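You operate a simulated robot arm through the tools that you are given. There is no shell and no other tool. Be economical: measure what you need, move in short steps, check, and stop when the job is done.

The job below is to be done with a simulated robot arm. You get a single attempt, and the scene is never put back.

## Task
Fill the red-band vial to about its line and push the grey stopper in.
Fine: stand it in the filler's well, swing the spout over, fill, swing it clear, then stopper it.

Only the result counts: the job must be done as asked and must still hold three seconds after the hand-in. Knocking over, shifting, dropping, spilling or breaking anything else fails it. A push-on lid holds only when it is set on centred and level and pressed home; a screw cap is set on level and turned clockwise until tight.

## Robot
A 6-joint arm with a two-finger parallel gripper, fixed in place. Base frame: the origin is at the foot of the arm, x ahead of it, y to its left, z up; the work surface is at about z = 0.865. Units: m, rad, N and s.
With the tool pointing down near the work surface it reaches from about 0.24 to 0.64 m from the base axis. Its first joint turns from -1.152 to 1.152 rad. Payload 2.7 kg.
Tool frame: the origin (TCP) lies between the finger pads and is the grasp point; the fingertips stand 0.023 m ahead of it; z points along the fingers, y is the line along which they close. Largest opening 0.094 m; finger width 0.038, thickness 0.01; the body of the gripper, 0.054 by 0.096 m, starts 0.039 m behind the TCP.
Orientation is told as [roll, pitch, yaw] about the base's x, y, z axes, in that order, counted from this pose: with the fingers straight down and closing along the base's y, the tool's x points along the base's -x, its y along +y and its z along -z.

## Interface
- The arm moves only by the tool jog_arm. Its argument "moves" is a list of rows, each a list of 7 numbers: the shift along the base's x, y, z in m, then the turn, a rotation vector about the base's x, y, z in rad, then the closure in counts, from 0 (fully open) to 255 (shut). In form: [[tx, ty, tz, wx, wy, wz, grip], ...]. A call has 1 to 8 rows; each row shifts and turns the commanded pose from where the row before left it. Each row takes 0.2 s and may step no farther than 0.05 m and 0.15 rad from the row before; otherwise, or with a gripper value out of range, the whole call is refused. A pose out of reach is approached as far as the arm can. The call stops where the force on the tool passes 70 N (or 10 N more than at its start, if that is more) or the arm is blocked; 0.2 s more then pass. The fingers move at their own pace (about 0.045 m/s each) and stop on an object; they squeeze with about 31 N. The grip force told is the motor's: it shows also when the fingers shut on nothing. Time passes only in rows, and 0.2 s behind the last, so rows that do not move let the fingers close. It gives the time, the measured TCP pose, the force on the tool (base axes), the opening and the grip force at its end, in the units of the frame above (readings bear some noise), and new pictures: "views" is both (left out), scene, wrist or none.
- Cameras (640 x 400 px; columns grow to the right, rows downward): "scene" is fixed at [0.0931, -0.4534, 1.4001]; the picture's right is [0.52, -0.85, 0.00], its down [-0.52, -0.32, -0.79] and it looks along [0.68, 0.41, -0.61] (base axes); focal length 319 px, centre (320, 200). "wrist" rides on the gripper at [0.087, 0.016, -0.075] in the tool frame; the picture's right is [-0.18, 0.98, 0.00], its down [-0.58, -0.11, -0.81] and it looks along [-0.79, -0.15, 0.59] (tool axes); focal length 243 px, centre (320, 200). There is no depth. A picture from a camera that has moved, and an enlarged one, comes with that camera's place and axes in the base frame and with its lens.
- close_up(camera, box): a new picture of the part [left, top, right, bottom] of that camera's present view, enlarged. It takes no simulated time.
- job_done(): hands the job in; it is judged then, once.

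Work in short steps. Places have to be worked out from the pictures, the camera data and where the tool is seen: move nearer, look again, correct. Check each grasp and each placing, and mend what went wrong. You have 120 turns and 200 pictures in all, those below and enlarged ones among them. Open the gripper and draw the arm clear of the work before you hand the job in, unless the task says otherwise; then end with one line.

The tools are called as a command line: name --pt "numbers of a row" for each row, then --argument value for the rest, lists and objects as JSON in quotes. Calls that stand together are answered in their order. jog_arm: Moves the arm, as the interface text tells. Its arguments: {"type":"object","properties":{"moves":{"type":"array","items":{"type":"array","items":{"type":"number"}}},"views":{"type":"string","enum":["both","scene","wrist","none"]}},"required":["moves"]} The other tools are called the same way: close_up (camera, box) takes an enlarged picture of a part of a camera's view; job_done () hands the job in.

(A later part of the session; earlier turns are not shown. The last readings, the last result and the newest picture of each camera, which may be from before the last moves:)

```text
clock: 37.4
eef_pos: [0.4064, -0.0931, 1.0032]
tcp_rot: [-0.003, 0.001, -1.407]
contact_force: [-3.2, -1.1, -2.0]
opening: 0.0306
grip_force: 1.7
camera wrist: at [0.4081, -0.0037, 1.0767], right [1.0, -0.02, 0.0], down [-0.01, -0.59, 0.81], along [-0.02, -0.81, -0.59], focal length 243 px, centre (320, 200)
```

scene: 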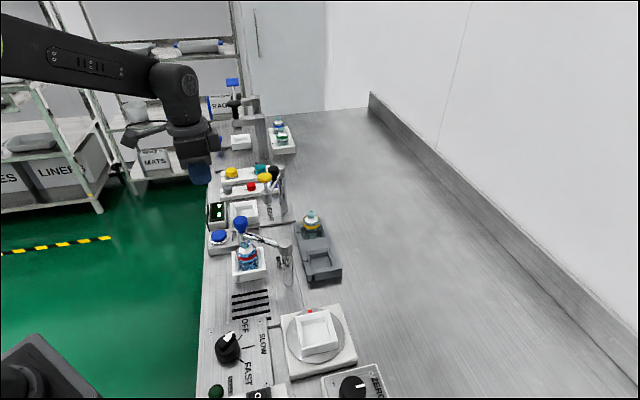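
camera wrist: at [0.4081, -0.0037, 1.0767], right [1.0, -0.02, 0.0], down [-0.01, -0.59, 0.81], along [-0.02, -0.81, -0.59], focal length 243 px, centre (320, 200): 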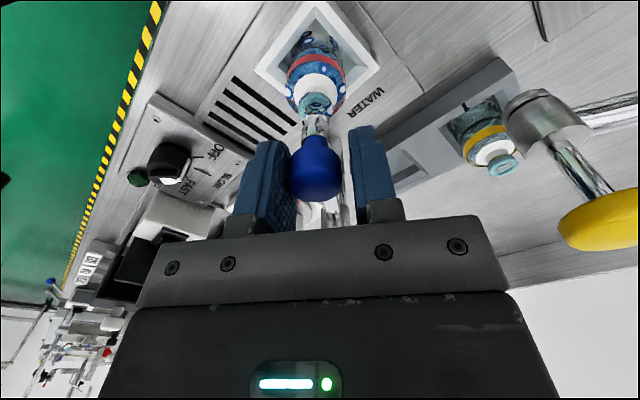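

Caged. Swing back along the arc toward the park position.

jog_arm --pt "-0.0094 -0.002 0 0 0 0.1047 176" --pt "-0.0121 -0.0042 0 0 0 0.1396 176" --pt "-0.0114 -0.0058 0 0 0 0.1396 176" --pt "-0.0105 -0.0073 0 0 0 0.1396 176" --pt "-0.0094 -0.0088 0 0 0 0.1396 176" --pt "-0.008 -0.0099 0 0 0 0.1396 176" --pt "-0.0066 -0.011 0 0 0 0.1396 176" --pt "-0.005 -0.0117 0 0 0 0.1396 176" --views "both"

```text
clock: 39.2
eef_pos: [0.3327, -0.151, 1.0059]
tcp_rot: [-0.002, 0.0, -0.322]
contact_force: [-0.3, 1.0, 0.0]
opening: 0.0295
grip_force: 0.7
camera wrist: at [0.2568, -0.1084, 1.0793], right [0.49, 0.87, 0.0], down [0.52, -0.29, 0.81], along [0.7, -0.39, -0.59], focal length 243 px, centre (320, 200)
```

scene: 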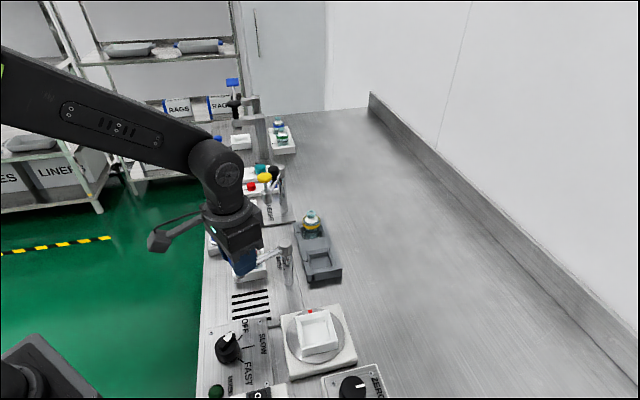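
wrist: 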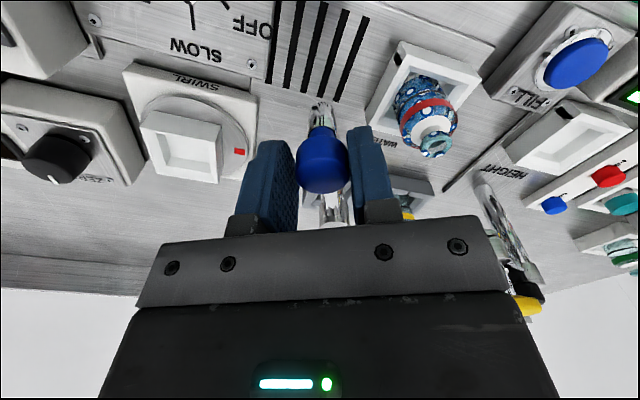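

Almost parked; last arc step, then open and lift away.

jog_arm --pt "-0.0033 -0.0124 0 0 0 0.1396 176" --pt "0 0 0 0 0 0 90" --pt "0 0 0 0 0 0 90" --pt "0 0 0.045 0 0 0 90" --pt "0 0 0.045 0 0 0 90" --views "both"

close_up --camera "scene" --box '[210, 220, 306, 280]'

close_up --camera "wrist" --box '[480, 80, 640, 180]'

```text
clock: 40.4
eef_pos: [0.3294, -0.1619, 1.096]
tcp_rot: [-0.001, 0.004, -0.183]
contact_force: [0.4, 0.7, -0.7]
opening: 0.0606
grip_force: 0.1
camera wrist: at [0.248, -0.1311, 1.1704], right [0.36, 0.93, 0.0], down [0.55, -0.21, 0.81], along [0.75, -0.29, -0.59], focal length 243 px, centre (320, 200)
```

scene: 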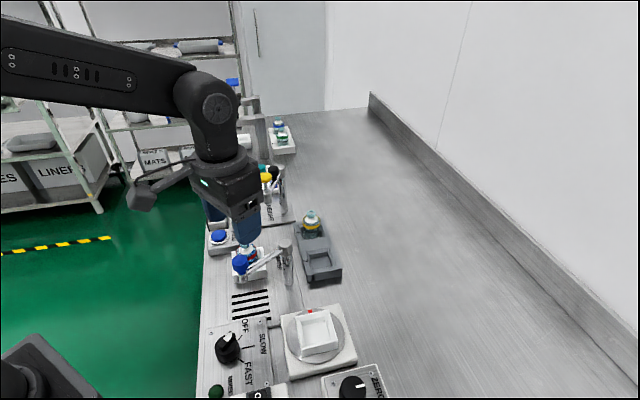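
wrist: 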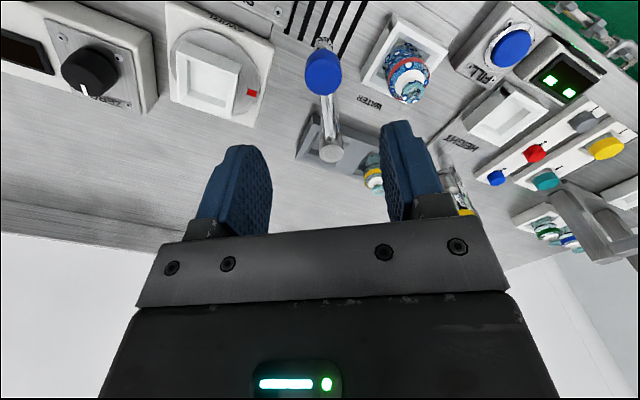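

```text
6.67 times, centred on (258, 250) of scene
camera zoom: at [0.0931, -0.4534, 1.4001], right [0.52, -0.85, 0.0], down [-0.52, -0.32, -0.79], along [0.68, 0.41, -0.61], focal length 2126 px, centre (733, -133)
```

zoom: 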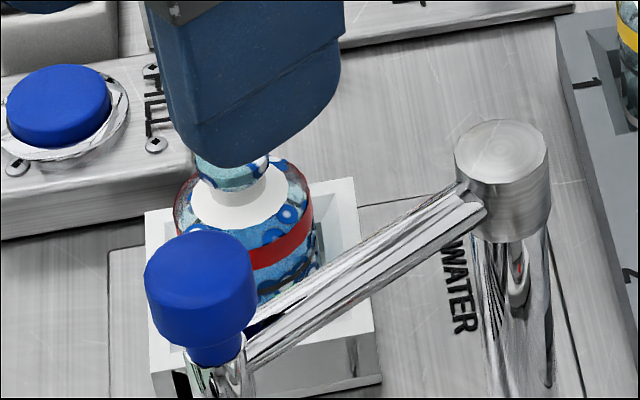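

```text
4.00 times, centred on (560, 130) of wrist
camera zoom: at [0.248, -0.1311, 1.1704], right [0.36, 0.93, 0.0], down [0.55, -0.21, 0.81], along [0.75, -0.29, -0.59], focal length 970 px, centre (-640, 480)
```

zoom: 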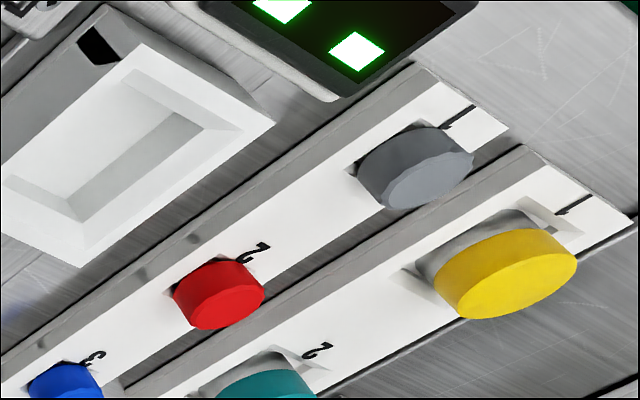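

Spout is parked. Now I fly toward the grey stopper (≈(0.566,0.125)) with yaw -45° and look closer.

jog_arm --pt "0.031 0.0386 0 0 0 -0.086 90" --pt "0.031 0.0386 0 0 0 -0.086 90" --pt "0.031 0.0386 0 0 0 -0.086 90" --pt "0.031 0.0386 0 0 0 -0.086 90" --pt "0.031 0.0386 0 0 0 -0.086 90" --pt "0.031 0.0386 0 0 0 -0.086 90" --pt "0.031 0.0386 0 0 0 -0.086 90" --pt "0 0 0 0 0 0 90" --views "both"

close_up --camera "wrist" --box '[240, 0, 400, 140]'

close_up --camera "scene" --box '[210, 160, 290, 210]'

close_up --camera "scene" --box '[224, 230, 276, 282]'

```text
clock: 42.2
eef_pos: [0.5459, 0.1055, 1.0975]
tcp_rot: [0.001, -0.001, -0.786]
contact_force: [0.3, 0.4, 0.0]
opening: 0.0608
grip_force: 0.1
camera wrist: at [0.4977, 0.178, 1.1714], right [0.83, 0.56, 0.0], down [0.33, -0.49, 0.81], along [0.45, -0.67, -0.59], focal length 243 px, centre (320, 200)
```

scene: 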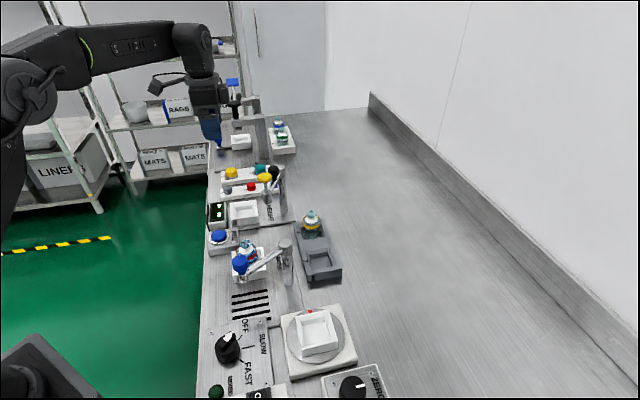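
wrist: 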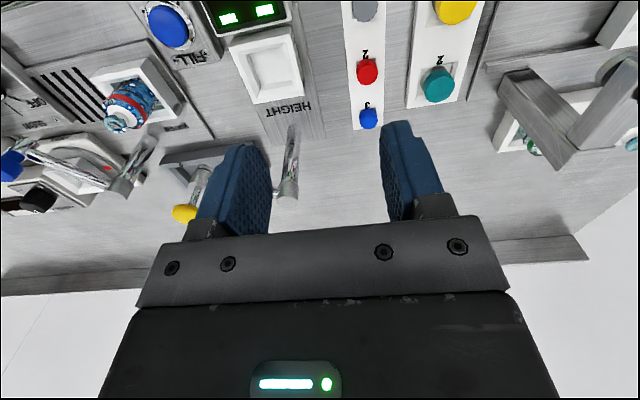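

```text
2.86 times, centred on (320, 70) of wrist
camera zoom: at [0.4977, 0.178, 1.1714], right [0.83, 0.56, 0.0], down [0.33, -0.49, 0.81], along [0.45, -0.67, -0.59], focal length 693 px, centre (320, 571)
```

zoom: 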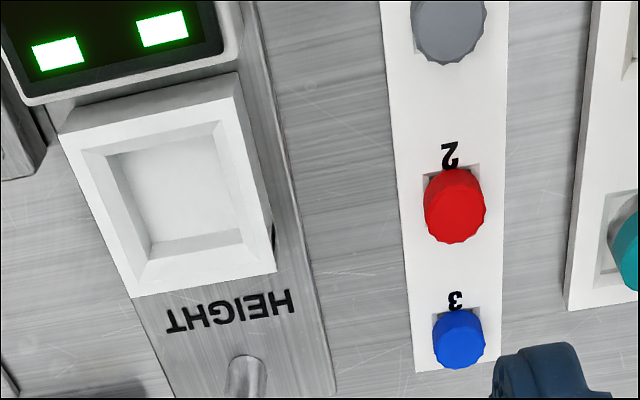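

```text
8.00 times, centred on (250, 185) of scene
camera zoom: at [0.0931, -0.4534, 1.4001], right [0.52, -0.85, 0.0], down [-0.52, -0.32, -0.79], along [0.68, 0.41, -0.61], focal length 2551 px, centre (880, 320)
```

zoom: 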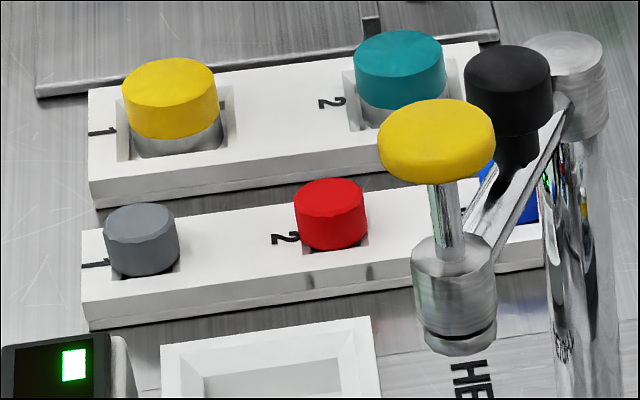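

```text
7.69 times, centred on (250, 256) of scene
camera zoom: at [0.0931, -0.4534, 1.4001], right [0.52, -0.85, 0.0], down [-0.52, -0.32, -0.79], along [0.68, 0.41, -0.61], focal length 2453 px, centre (858, -231)
```

zoom: 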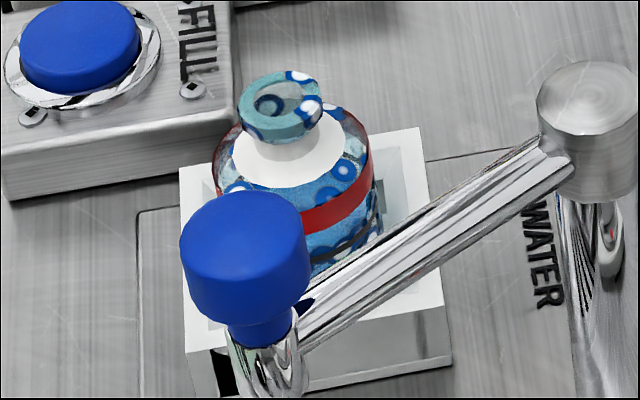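

Grey stopper refined to ≈(0.5755,0.135), top z≈0.889. Move above it lower, narrower opening.

jog_arm --pt "0.03 0.029 -0.02 0 0 0 125" --pt "0 0 -0.045 0 0 0 125" --pt "0 0 -0.045 0 0 0 125" --pt "0 0 0 0 0 0 125" --views "both"

close_up --camera "wrist" --box '[240, 60, 400, 240]'

close_up --camera "scene" --box '[200, 150, 280, 200]'

```text
clock: 43.2
eef_pos: [0.5761, 0.1338, 0.9837]
tcp_rot: [-0.001, 0.001, -0.79]
contact_force: [0.2, -0.5, 0.2]
opening: 0.0479
grip_force: 0.1
camera wrist: at [0.5261, 0.2073, 1.0571], right [0.83, 0.56, 0.0], down [0.33, -0.49, 0.81], along [0.46, -0.67, -0.59], focal length 243 px, centre (320, 200)
```

scene: 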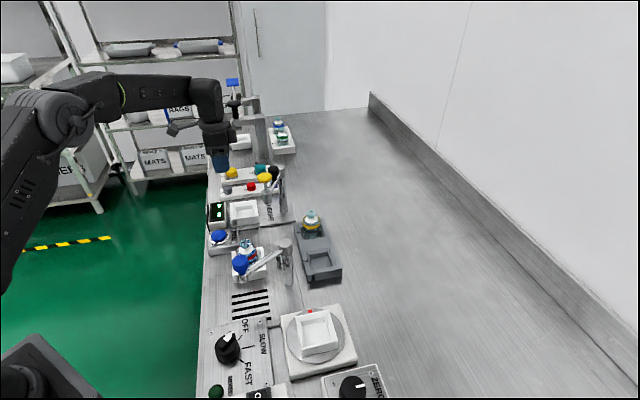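
wrist: 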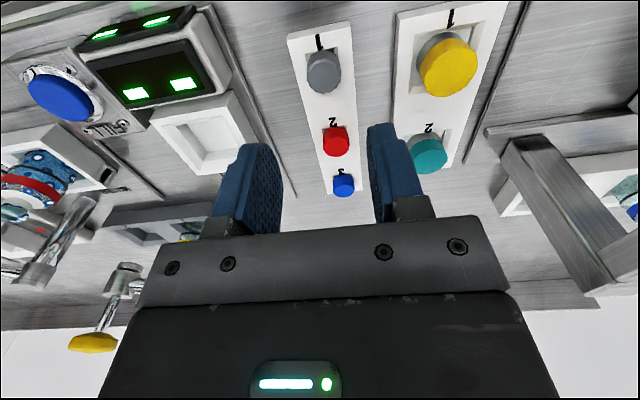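

```text
2.22 times, centred on (320, 150) of wrist
camera zoom: at [0.5261, 0.2073, 1.0571], right [0.83, 0.56, 0.0], down [0.33, -0.49, 0.81], along [0.46, -0.67, -0.59], focal length 539 px, centre (320, 311)
```

zoom: 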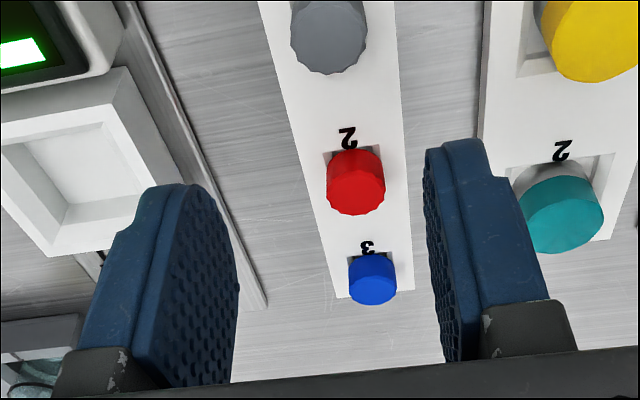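

```text
8.00 times, centred on (240, 175) of scene
camera zoom: at [0.0931, -0.4534, 1.4001], right [0.52, -0.85, 0.0], down [-0.52, -0.32, -0.79], along [0.68, 0.41, -0.61], focal length 2551 px, centre (960, 400)
```

zoom: 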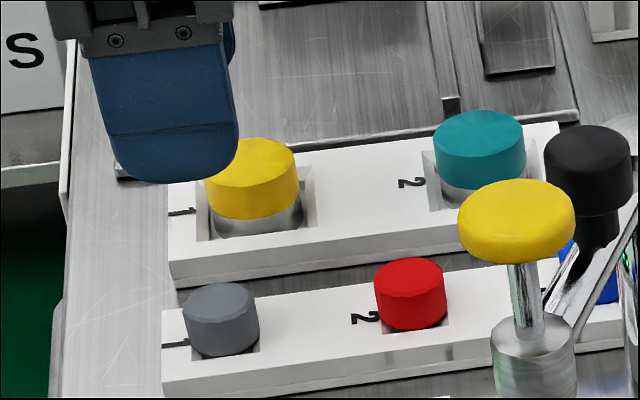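

Stopper at ≈(0.5777,0.1372), z top 0.889. Adjust (+1.5,+3.5 mm) and descend.

jog_arm --pt "0.0015 0.0035 -0.045 0 0 0 125" --pt "0 0 -0.02 0 0 0 125" --pt "0 0 0 0 0 0 125" --views "both"

close_up --camera "wrist" --box '[240, 80, 400, 240]'

close_up --camera "scene" --box '[200, 150, 280, 200]'

```text
clock: 44.0
eef_pos: [0.5768, 0.1372, 0.9178]
tcp_rot: [0.0, 0.0, -0.788]
contact_force: [-0.2, 0.5, 0.6]
opening: 0.0478
grip_force: 0.1
camera wrist: at [0.5278, 0.21, 0.9925], right [0.83, 0.56, 0.0], down [0.33, -0.49, 0.81], along [0.46, -0.67, -0.59], focal length 243 px, centre (320, 200)
```

scene: 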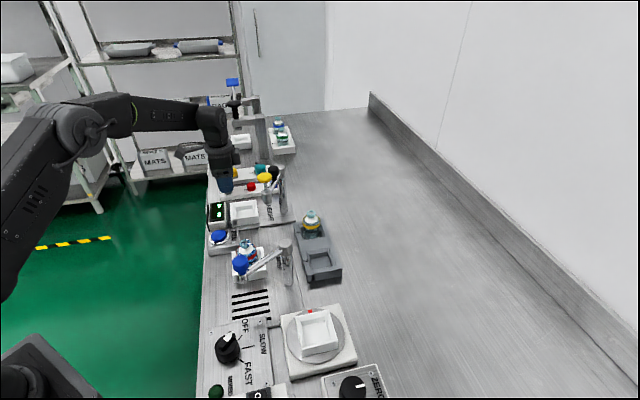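
wrist: 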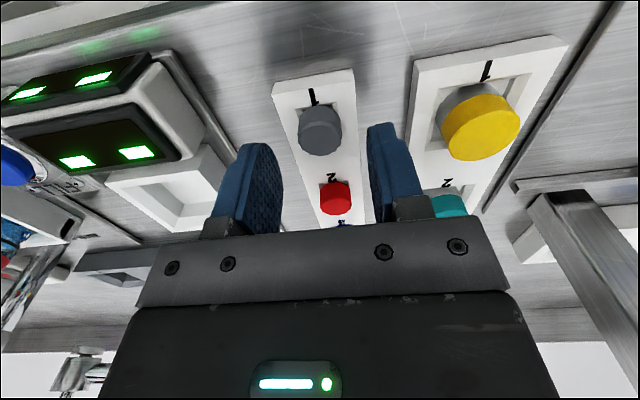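

```text
2.50 times, centred on (320, 160) of wrist
camera zoom: at [0.5278, 0.21, 0.9925], right [0.83, 0.56, 0.0], down [0.33, -0.49, 0.81], along [0.46, -0.67, -0.59], focal length 606 px, centre (320, 300)
```

zoom: 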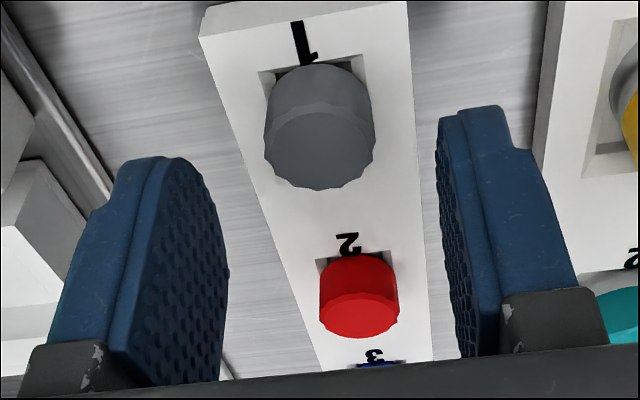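

```text
8.00 times, centred on (240, 175) of scene
camera zoom: at [0.0931, -0.4534, 1.4001], right [0.52, -0.85, 0.0], down [-0.52, -0.32, -0.79], along [0.68, 0.41, -0.61], focal length 2551 px, centre (960, 400)
```

zoom: 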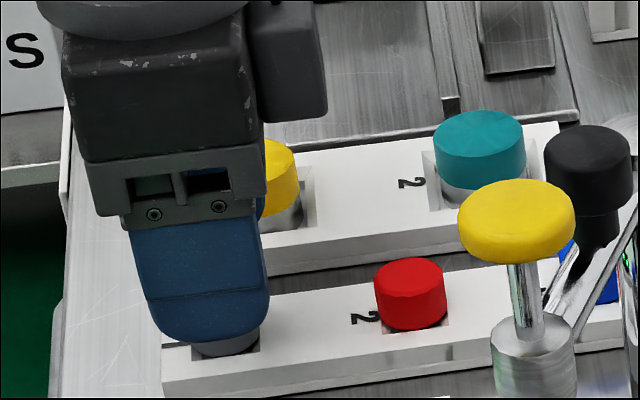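

Centred. Descend 14 mm more so the tips straddle the cap just above the tray.

jog_arm --pt "0 0 -0.008 0 0 0 125" --pt "0 0 -0.006 0 0 0 125" --pt "0 0 0 0 0 0 125" --views "wrist"

close_up --camera "wrist" --box '[240, 80, 400, 240]'

close_up --camera "scene" --box '[200, 160, 264, 200]'

```text
clock: 44.8
eef_pos: [0.5789, 0.1367, 0.9043]
tcp_rot: [-0.001, 0.0, -0.788]
contact_force: [-0.8, -0.1, 0.2]
opening: 0.0479
grip_force: 0.0
camera wrist: at [0.5298, 0.2103, 0.9788], right [0.83, 0.56, 0.0], down [0.33, -0.49, 0.81], along [0.45, -0.67, -0.59], focal length 243 px, centre (320, 200)
```

wrist: 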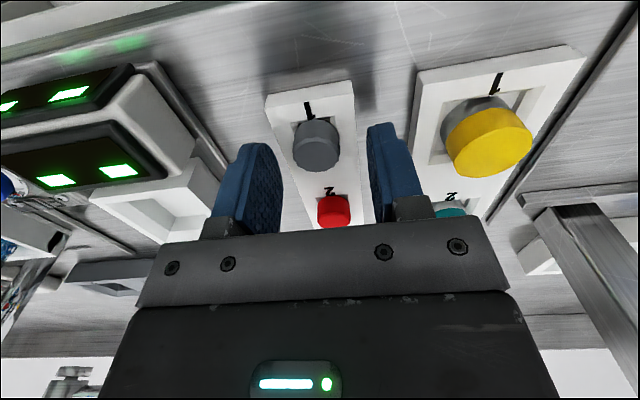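

```text
2.50 times, centred on (320, 160) of wrist
camera zoom: at [0.5298, 0.2103, 0.9788], right [0.83, 0.56, 0.0], down [0.33, -0.49, 0.81], along [0.45, -0.67, -0.59], focal length 606 px, centre (320, 300)
```

zoom: 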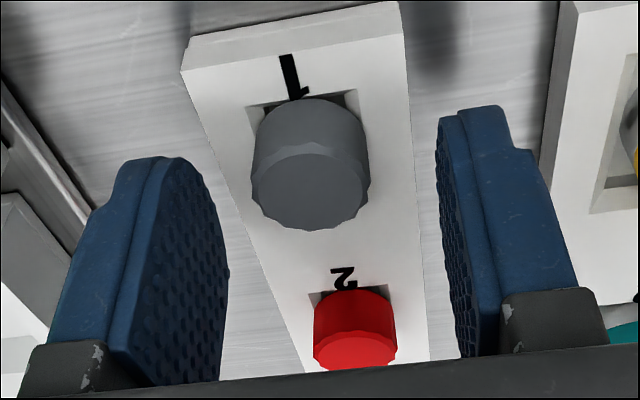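

```text
10.00 times, centred on (232, 180) of scene
camera zoom: at [0.0931, -0.4534, 1.4001], right [0.52, -0.85, 0.0], down [-0.52, -0.32, -0.79], along [0.68, 0.41, -0.61], focal length 3189 px, centre (1200, 400)
```

zoom: 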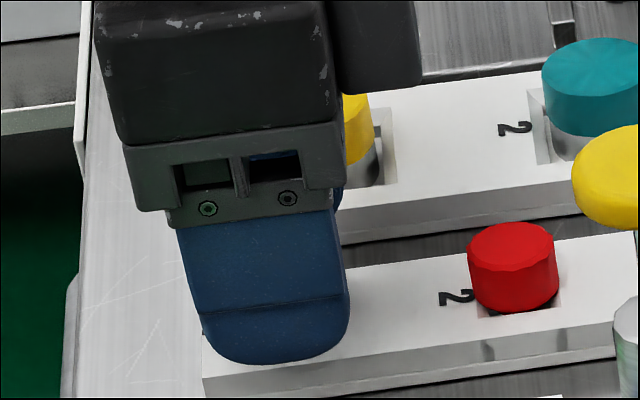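

Small correction (-2,+1 mm), then close on the stopper.

jog_arm --pt "-0.002 0.001 0 0 0 0 125" --pt "0 0 0 0 0 0 230" --pt "0 0 0 0 0 0 230" --pt "0 0 0 0 0 0 230" --views "wrist"

close_up --camera "wrist" --box '[240, 80, 400, 240]'

```text
clock: 45.8
eef_pos: [0.5763, 0.1396, 0.9039]
tcp_rot: [0.001, 0.0, -0.787]
contact_force: [-1.2, -0.2, 0.3]
opening: 0.0193
grip_force: 30.7
camera wrist: at [0.5274, 0.2113, 0.9786], right [0.83, 0.56, 0.0], down [0.33, -0.49, 0.81], along [0.45, -0.67, -0.59], focal length 243 px, centre (320, 200)
```

wrist: 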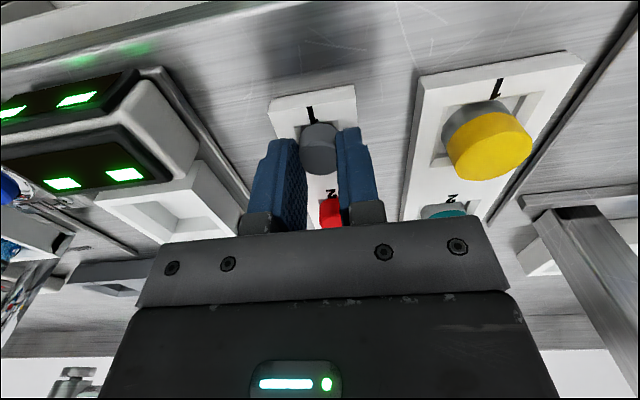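

```text
2.50 times, centred on (320, 160) of wrist
camera zoom: at [0.5274, 0.2113, 0.9786], right [0.83, 0.56, 0.0], down [0.33, -0.49, 0.81], along [0.45, -0.67, -0.59], focal length 606 px, centre (320, 300)
```

zoom: 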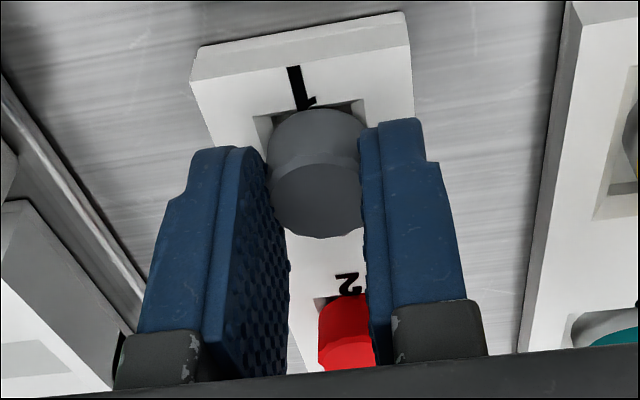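

Gripped: opening 0.0193 matches the stopper's apparent diameter, and it is centred on the pads. Lift it.

jog_arm --pt "0 0 0.02 0 0 0 230" --pt "0 0 0.03 0 0 0 230" --pt "0 0 0.04 0 0 0 230" --pt "0 0 0.05 0 0 0 230" --pt "0 0 0.03 0 0 0 230" --views "both"

close_up --camera "wrist" --box '[260, 80, 380, 220]'

close_up --camera "scene" --box '[184, 90, 264, 150]'

```text
clock: 47.0
eef_pos: [0.5736, 0.137, 1.075]
tcp_rot: [0.001, 0.0, -0.788]
contact_force: [-0.7, 0.4, -0.6]
opening: 0.0188
grip_force: 30.9
camera wrist: at [0.5243, 0.2101, 1.1502], right [0.83, 0.56, 0.0], down [0.33, -0.49, 0.81], along [0.45, -0.67, -0.59], focal length 243 px, centre (320, 200)
```

scene: 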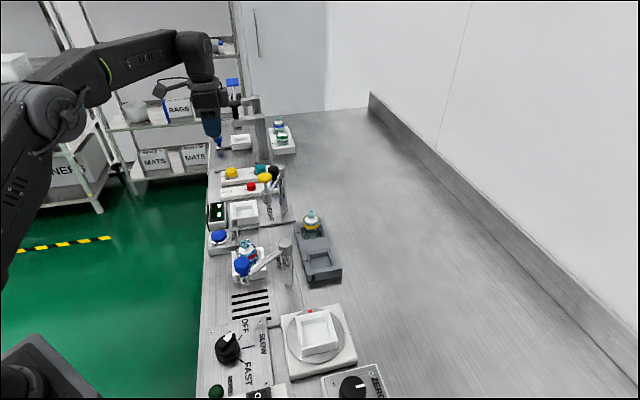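
wrist: 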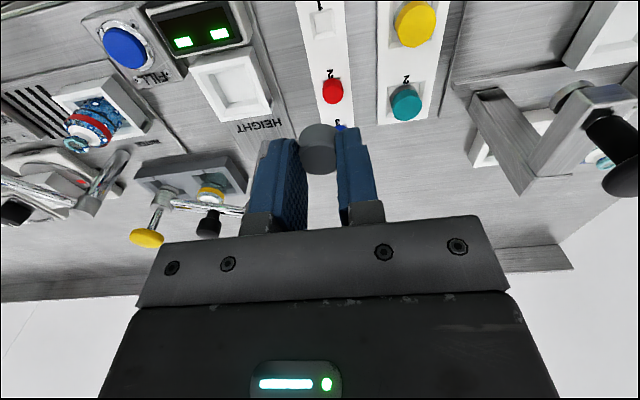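

```text
2.86 times, centred on (320, 150) of wrist
camera zoom: at [0.5243, 0.2101, 1.1502], right [0.83, 0.56, 0.0], down [0.33, -0.49, 0.81], along [0.45, -0.67, -0.59], focal length 693 px, centre (320, 343)
```

zoom: 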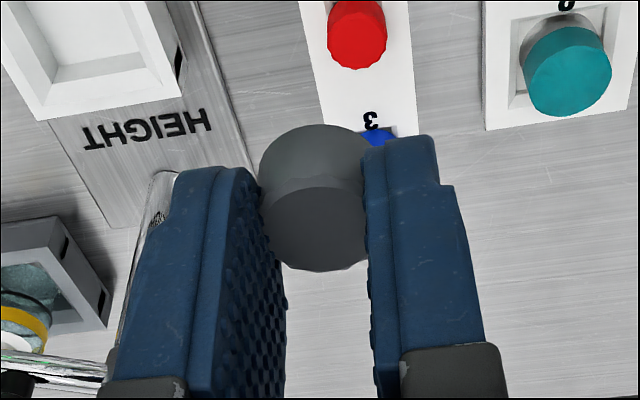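

```text
6.67 times, centred on (224, 120) of scene
camera zoom: at [0.0931, -0.4534, 1.4001], right [0.52, -0.85, 0.0], down [-0.52, -0.32, -0.79], along [0.68, 0.41, -0.61], focal length 2126 px, centre (960, 733)
```

zoom: 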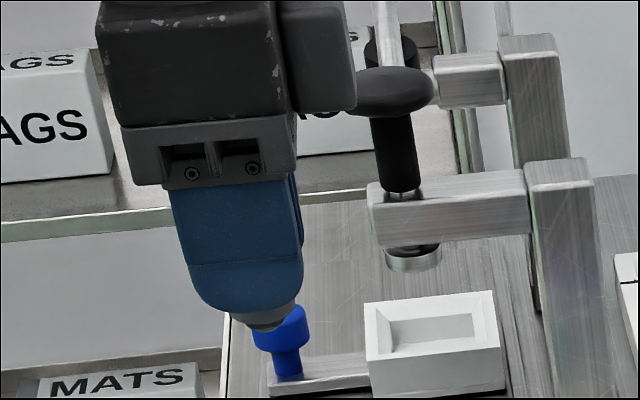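

Stopper is held upright and centred (~1 mm). Carry it to above the vial at (0.404,-0.091), high.

jog_arm --pt "-0.0283 -0.038 0 0 0 0 230" --pt "-0.0283 -0.038 0 0 0 0 230" --pt "-0.0283 -0.038 0 0 0 0 230" --pt "-0.0283 -0.038 0 0 0 0 230" --pt "-0.0283 -0.038 0 0 0 0 230" --pt "-0.0283 -0.038 0 0 0 0 230" --pt "0 0 0 0 0 0 230" --views "both"

close_up --camera "wrist" --box '[260, 0, 380, 180]'

close_up --camera "scene" --box '[210, 200, 306, 275]'

```text
clock: 48.6
eef_pos: [0.4074, -0.0875, 1.0705]
tcp_rot: [-0.001, 0.0, -0.784]
contact_force: [-0.2, 0.3, -0.4]
opening: 0.0187
grip_force: 31.2
camera wrist: at [0.3579, -0.0164, 1.1455], right [0.83, 0.56, 0.0], down [0.33, -0.49, 0.81], along [0.46, -0.67, -0.59], focal length 243 px, centre (320, 200)
```

scene: 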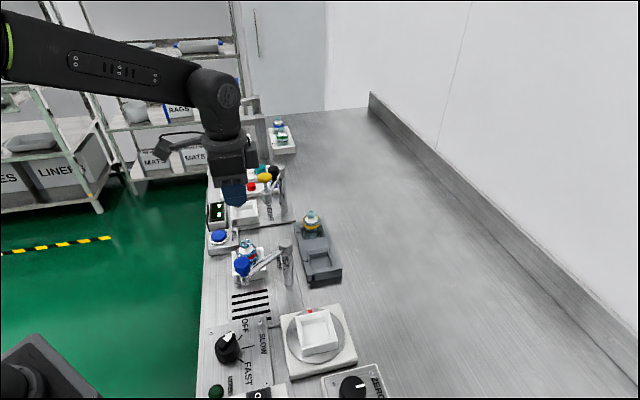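
wrist: 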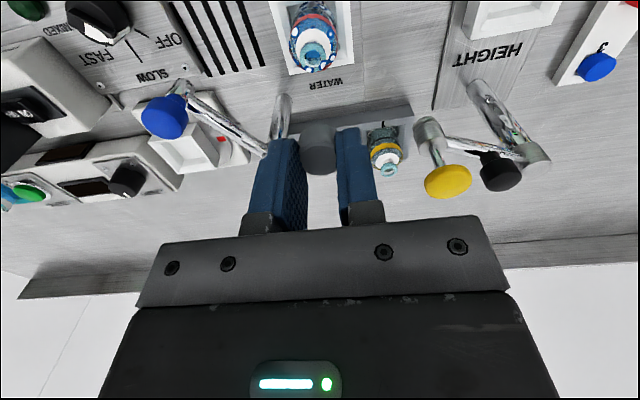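

```text
2.22 times, centred on (320, 90) of wrist
camera zoom: at [0.3579, -0.0164, 1.1455], right [0.83, 0.56, 0.0], down [0.33, -0.49, 0.81], along [0.46, -0.67, -0.59], focal length 539 px, centre (320, 444)
```

zoom: 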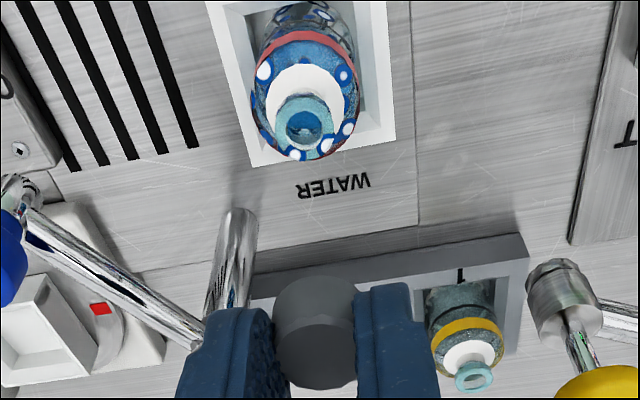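

```text
5.33 times, centred on (258, 238) of scene
camera zoom: at [0.0931, -0.4534, 1.4001], right [0.52, -0.85, 0.0], down [-0.52, -0.32, -0.79], along [0.68, 0.41, -0.61], focal length 1701 px, centre (651, 0)
```

zoom: 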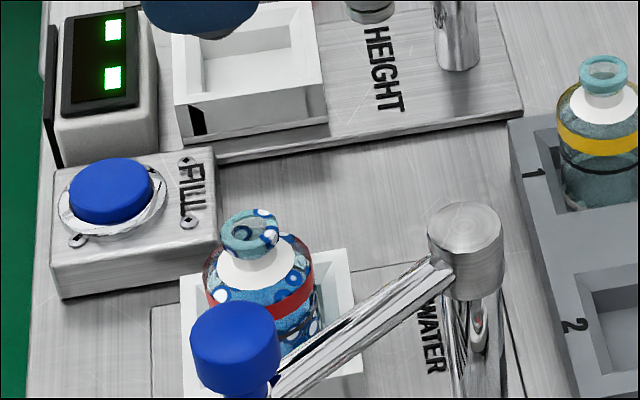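

Using the wrist picture in tool coordinates, the stopper must shift ≈(-5,-2 mm) to be over the mouth. Apply and descend to z≈1.0.

jog_arm --pt "-0.005 -0.002 -0.03 0 0 0 230" --pt "0 0 -0.035 0 0 0 230" --pt "0 0 0 0 0 0 230" --views "both"

close_up --camera "wrist" --box '[270, 40, 370, 200]'

close_up --camera "scene" --box '[218, 220, 282, 270]'

```text
clock: 49.4
eef_pos: [0.402, -0.0896, 1.0083]
tcp_rot: [0.0, -0.001, -0.787]
contact_force: [-0.2, -0.8, 0.4]
opening: 0.0189
grip_force: 31.1
camera wrist: at [0.3535, -0.0168, 1.0826], right [0.83, 0.56, 0.0], down [0.33, -0.49, 0.81], along [0.45, -0.67, -0.59], focal length 243 px, centre (320, 200)
```

scene: 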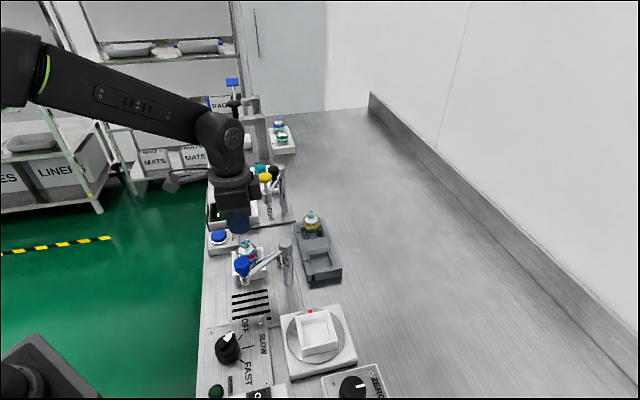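
wrist: 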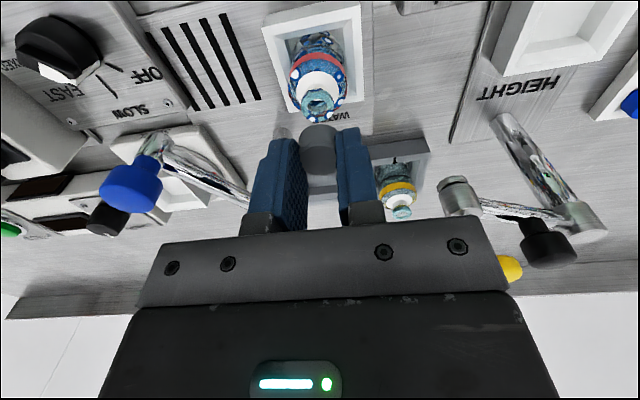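

```text
2.50 times, centred on (320, 120) of wrist
camera zoom: at [0.3535, -0.0168, 1.0826], right [0.83, 0.56, 0.0], down [0.33, -0.49, 0.81], along [0.45, -0.67, -0.59], focal length 606 px, centre (320, 400)
```

zoom: 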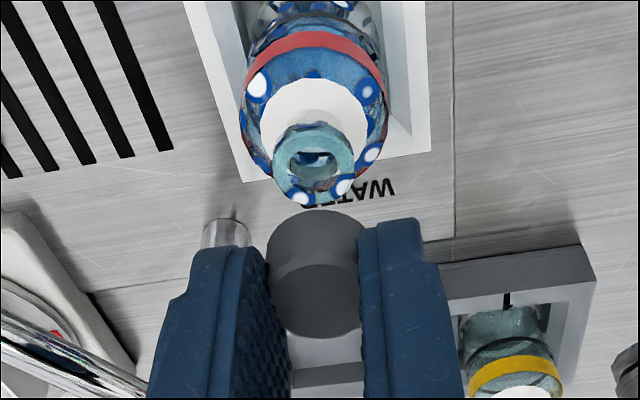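

```text
8.00 times, centred on (250, 245) of scene
camera zoom: at [0.0931, -0.4534, 1.4001], right [0.52, -0.85, 0.0], down [-0.52, -0.32, -0.79], along [0.68, 0.41, -0.61], focal length 2551 px, centre (880, -160)
```

zoom: 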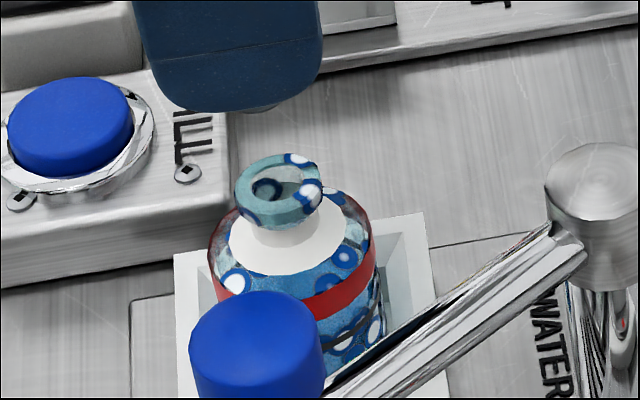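

Alignment within ~1 mm. Descend 25 mm further and recheck close up.

jog_arm --pt "0 -0.0005 -0.02 0 0 0 230" --pt "0 0 0 0 0 0 230" --views "both"

close_up --camera "wrist" --box '[270, 60, 370, 200]'

close_up --camera "scene" --box '[226, 228, 274, 258]'

```text
clock: 50.0
eef_pos: [0.4021, -0.0898, 0.9889]
tcp_rot: [0.0, -0.001, -0.786]
contact_force: [0.0, -1.5, -0.1]
opening: 0.0187
grip_force: 31.0
camera wrist: at [0.3543, -0.0177, 1.0631], right [0.83, 0.56, 0.0], down [0.33, -0.49, 0.81], along [0.45, -0.67, -0.59], focal length 243 px, centre (320, 200)
```

scene: 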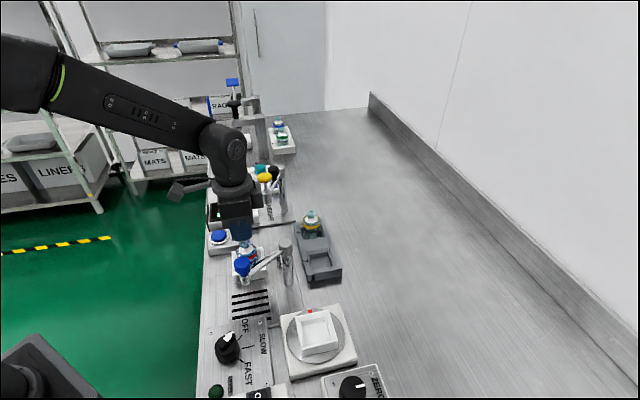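
wrist: 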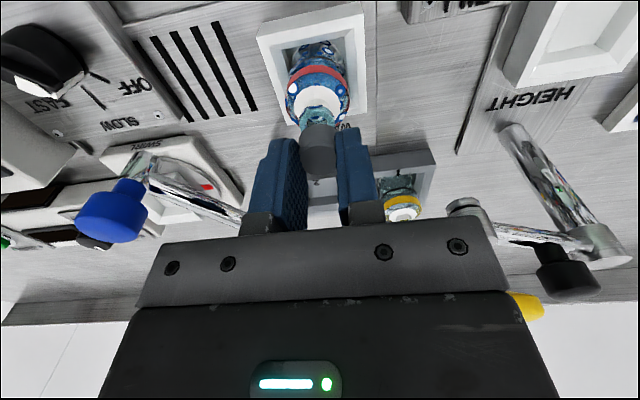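

```text
2.86 times, centred on (320, 130) of wrist
camera zoom: at [0.3543, -0.0177, 1.0631], right [0.83, 0.56, 0.0], down [0.33, -0.49, 0.81], along [0.45, -0.67, -0.59], focal length 693 px, centre (320, 400)
```

zoom: 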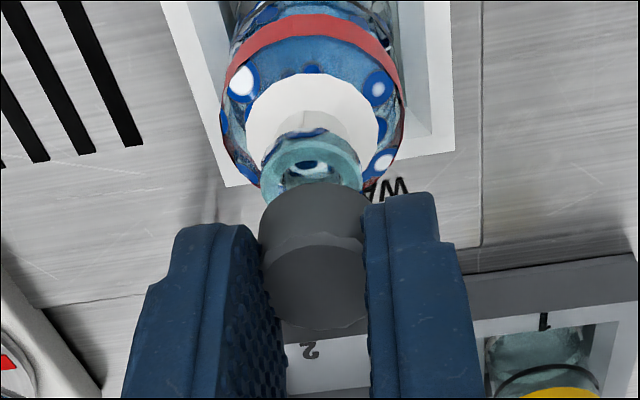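

```text
13.33 times, centred on (250, 243) of scene
camera zoom: at [0.0931, -0.4534, 1.4001], right [0.52, -0.85, 0.0], down [-0.52, -0.32, -0.79], along [0.68, 0.41, -0.61], focal length 4252 px, centre (1253, -373)
```

zoom: 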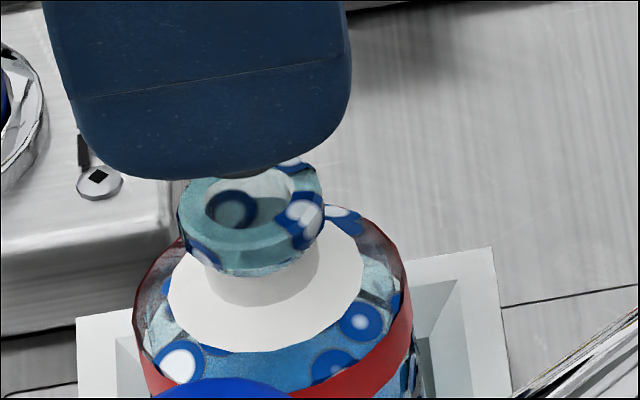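

I zoom on the sliver of stopper visible under the finger to verify alignment with the mouth.

close_up --camera "scene" --box '[236, 234, 256, 250]'

close_up --camera "wrist" --box '[294, 90, 346, 180]'

```text
16.00 times, centred on (246, 242) of scene
camera zoom: at [0.0931, -0.4534, 1.4001], right [0.52, -0.85, 0.0], down [-0.52, -0.32, -0.79], along [0.68, 0.41, -0.61], focal length 5102 px, centre (1504, -472)
```

zoom: 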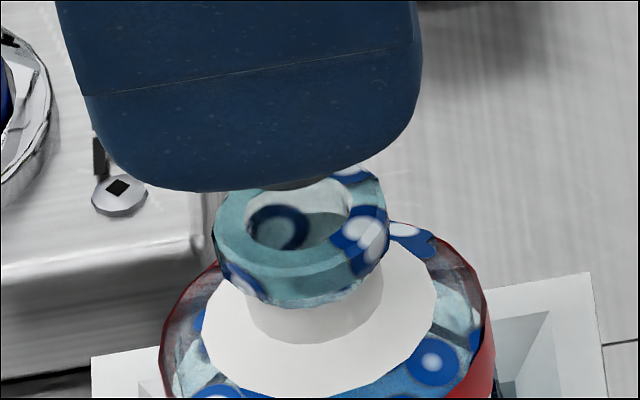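

```text
4.44 times, centred on (320, 135) of wrist
camera zoom: at [0.3543, -0.0177, 1.0631], right [0.83, 0.56, 0.0], down [0.33, -0.49, 0.81], along [0.45, -0.67, -0.59], focal length 1078 px, centre (320, 489)
```

zoom: 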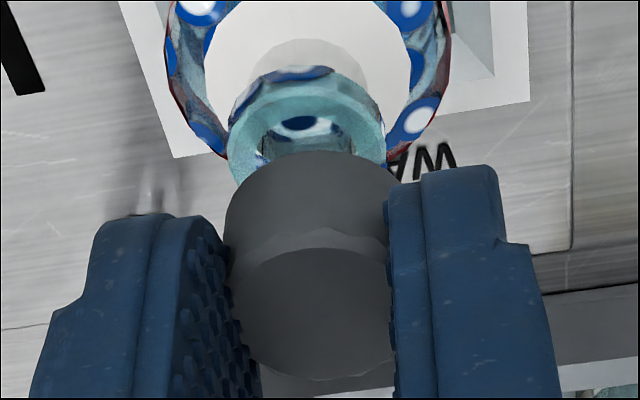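

Both views agree within ~1 mm, so I leave lateral as is and lower slowly, watching the force.

jog_arm --pt "0 0 -0.006 0 0 0 230" --pt "0 0 -0.004 0 0 0 230" --pt "0 0 0 0 0 0 230" --views "wrist"

close_up --camera "wrist" --box '[280, 90, 360, 190]'

close_up --camera "scene" --box '[232, 234, 264, 254]'

```text
clock: 50.8
eef_pos: [0.4022, -0.0922, 0.9802]
tcp_rot: [0.0, -0.002, -0.787]
contact_force: [-0.6, -0.1, 2.2]
opening: 0.0189
grip_force: 31.2
camera wrist: at [0.3533, -0.0189, 1.0541], right [0.83, 0.56, 0.0], down [0.33, -0.49, 0.81], along [0.46, -0.67, -0.59], focal length 243 px, centre (320, 200)
```

wrist: 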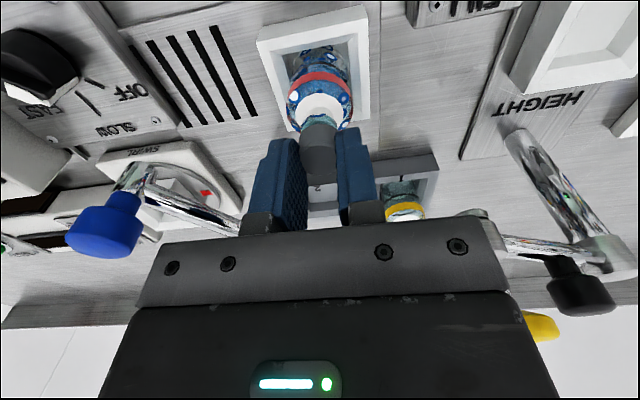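

```text
4.00 times, centred on (320, 140) of wrist
camera zoom: at [0.3533, -0.0189, 1.0541], right [0.83, 0.56, 0.0], down [0.33, -0.49, 0.81], along [0.46, -0.67, -0.59], focal length 970 px, centre (320, 440)
```

zoom: 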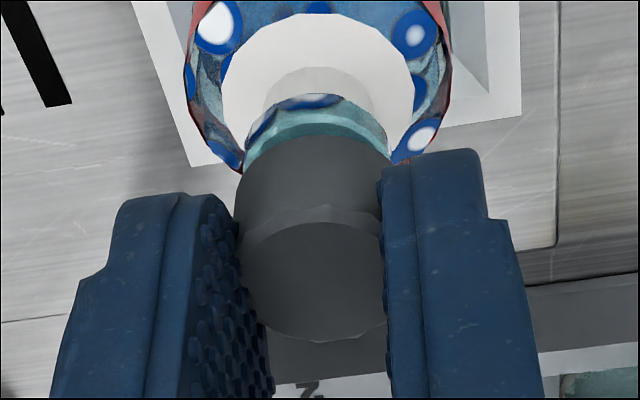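

```text
16.00 times, centred on (248, 244) of scene
camera zoom: at [0.0931, -0.4534, 1.4001], right [0.52, -0.85, 0.0], down [-0.52, -0.32, -0.79], along [0.68, 0.41, -0.61], focal length 5102 px, centre (1472, -504)
```

zoom: 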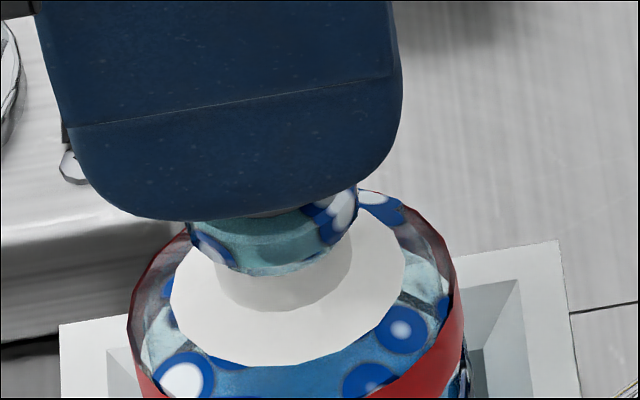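

Force 2 N: the plug just begins to touch. Step down 2 mm and read the force.

jog_arm --pt "0 0 -0.002 0 0 0 230" --pt "0 0 0 0 0 0 230" --views "none"

close_up --camera "wrist" --box '[280, 90, 360, 190]'

```text
clock: 51.4
eef_pos: [0.402, -0.0915, 0.9754]
tcp_rot: [0.001, 0.0, -0.787]
contact_force: [-1.2, 0.1, -0.7]
opening: 0.0189
grip_force: 31.0
```

```text
4.00 times, centred on (320, 140) of wrist
camera zoom: at [0.3528, -0.0192, 1.0513], right [0.83, 0.56, 0.0], down [0.33, -0.49, 0.81], along [0.45, -0.67, -0.59], focal length 970 px, centre (320, 440)
```

zoom: 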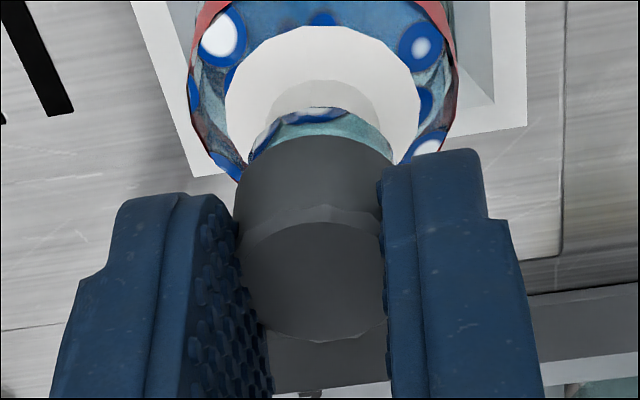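

No contact yet; the stopper looks ~1 mm left of the ring. Shift +1 mm along the closing axis and go down 2 mm.

jog_arm --pt "0.0008 0.0008 -0.002 0 0 0 230" --pt "0 0 0 0 0 0 230" --views "none"

close_up --camera "wrist" --box '[280, 90, 360, 190]'

close_up --camera "scene" --box '[232, 234, 264, 254]'

```text
clock: 52.0
eef_pos: [0.4028, -0.0903, 0.9751]
tcp_rot: [0.001, -0.001, -0.784]
contact_force: [-1.4, -0.3, 10.9]
opening: 0.0191
grip_force: 30.7
```

```text
4.00 times, centred on (320, 140) of wrist
camera zoom: at [0.3537, -0.018, 1.0496], right [0.83, 0.56, 0.0], down [0.33, -0.49, 0.81], along [0.46, -0.67, -0.59], focal length 970 px, centre (320, 440)
```

zoom: 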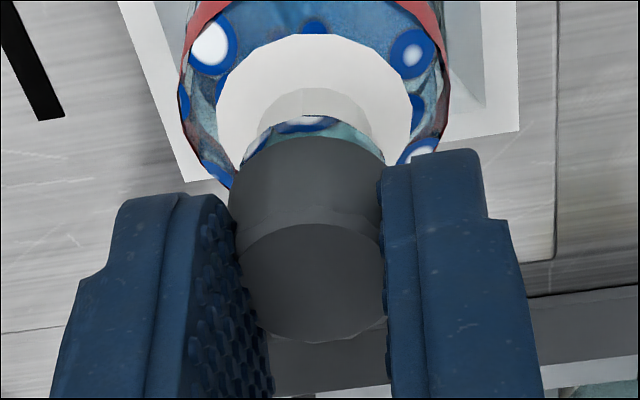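

```text
16.00 times, centred on (248, 244) of scene
camera zoom: at [0.0929, -0.4534, 1.4001], right [0.52, -0.85, 0.0], down [-0.52, -0.32, -0.79], along [0.68, 0.41, -0.61], focal length 5102 px, centre (1472, -504)
```

zoom: 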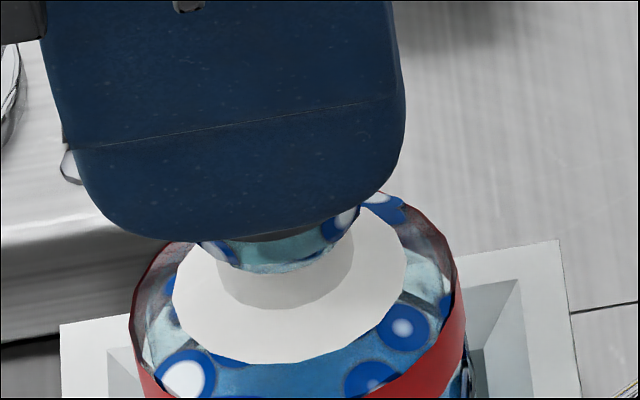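

Contact at 11 N, stopper concentric with the ring in both views. Press down further in 1.5–2 mm steps.

jog_arm --pt "0 0 -0.002 0 0 0 230" --pt "0 0 0 0 0 0 230" --views "none"

close_up --camera "wrist" --box '[280, 90, 360, 190]'

close_up --camera "scene" --box '[232, 234, 264, 254]'

```text
clock: 52.6
eef_pos: [0.4039, -0.0912, 0.9749]
tcp_rot: [0.005, -0.007, -0.785]
contact_force: [-2.2, 0.1, 29.0]
opening: 0.0188
grip_force: 31.1
```

```text
4.00 times, centred on (320, 140) of wrist
camera zoom: at [0.3538, -0.0179, 1.0488], right [0.83, 0.56, 0.0], down [0.33, -0.49, 0.81], along [0.46, -0.67, -0.59], focal length 970 px, centre (320, 440)
```

zoom: 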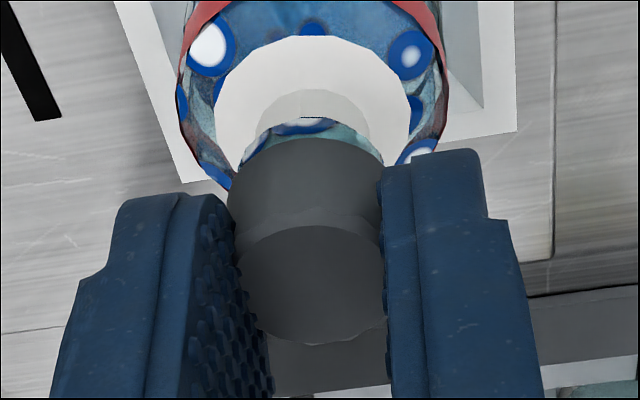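

```text
16.00 times, centred on (248, 244) of scene
camera zoom: at [0.0927, -0.4533, 1.4001], right [0.52, -0.85, 0.0], down [-0.52, -0.32, -0.79], along [0.68, 0.41, -0.61], focal length 5102 px, centre (1472, -504)
```

zoom: 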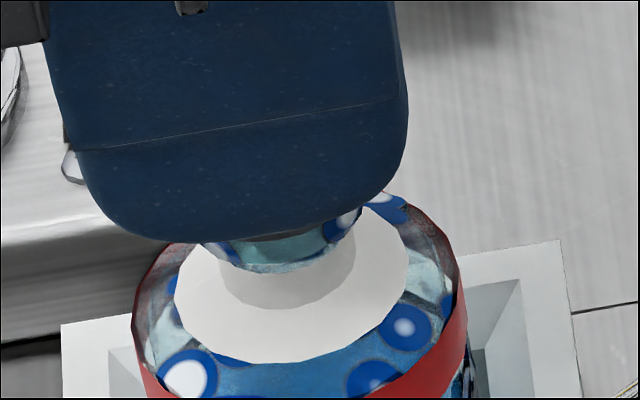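

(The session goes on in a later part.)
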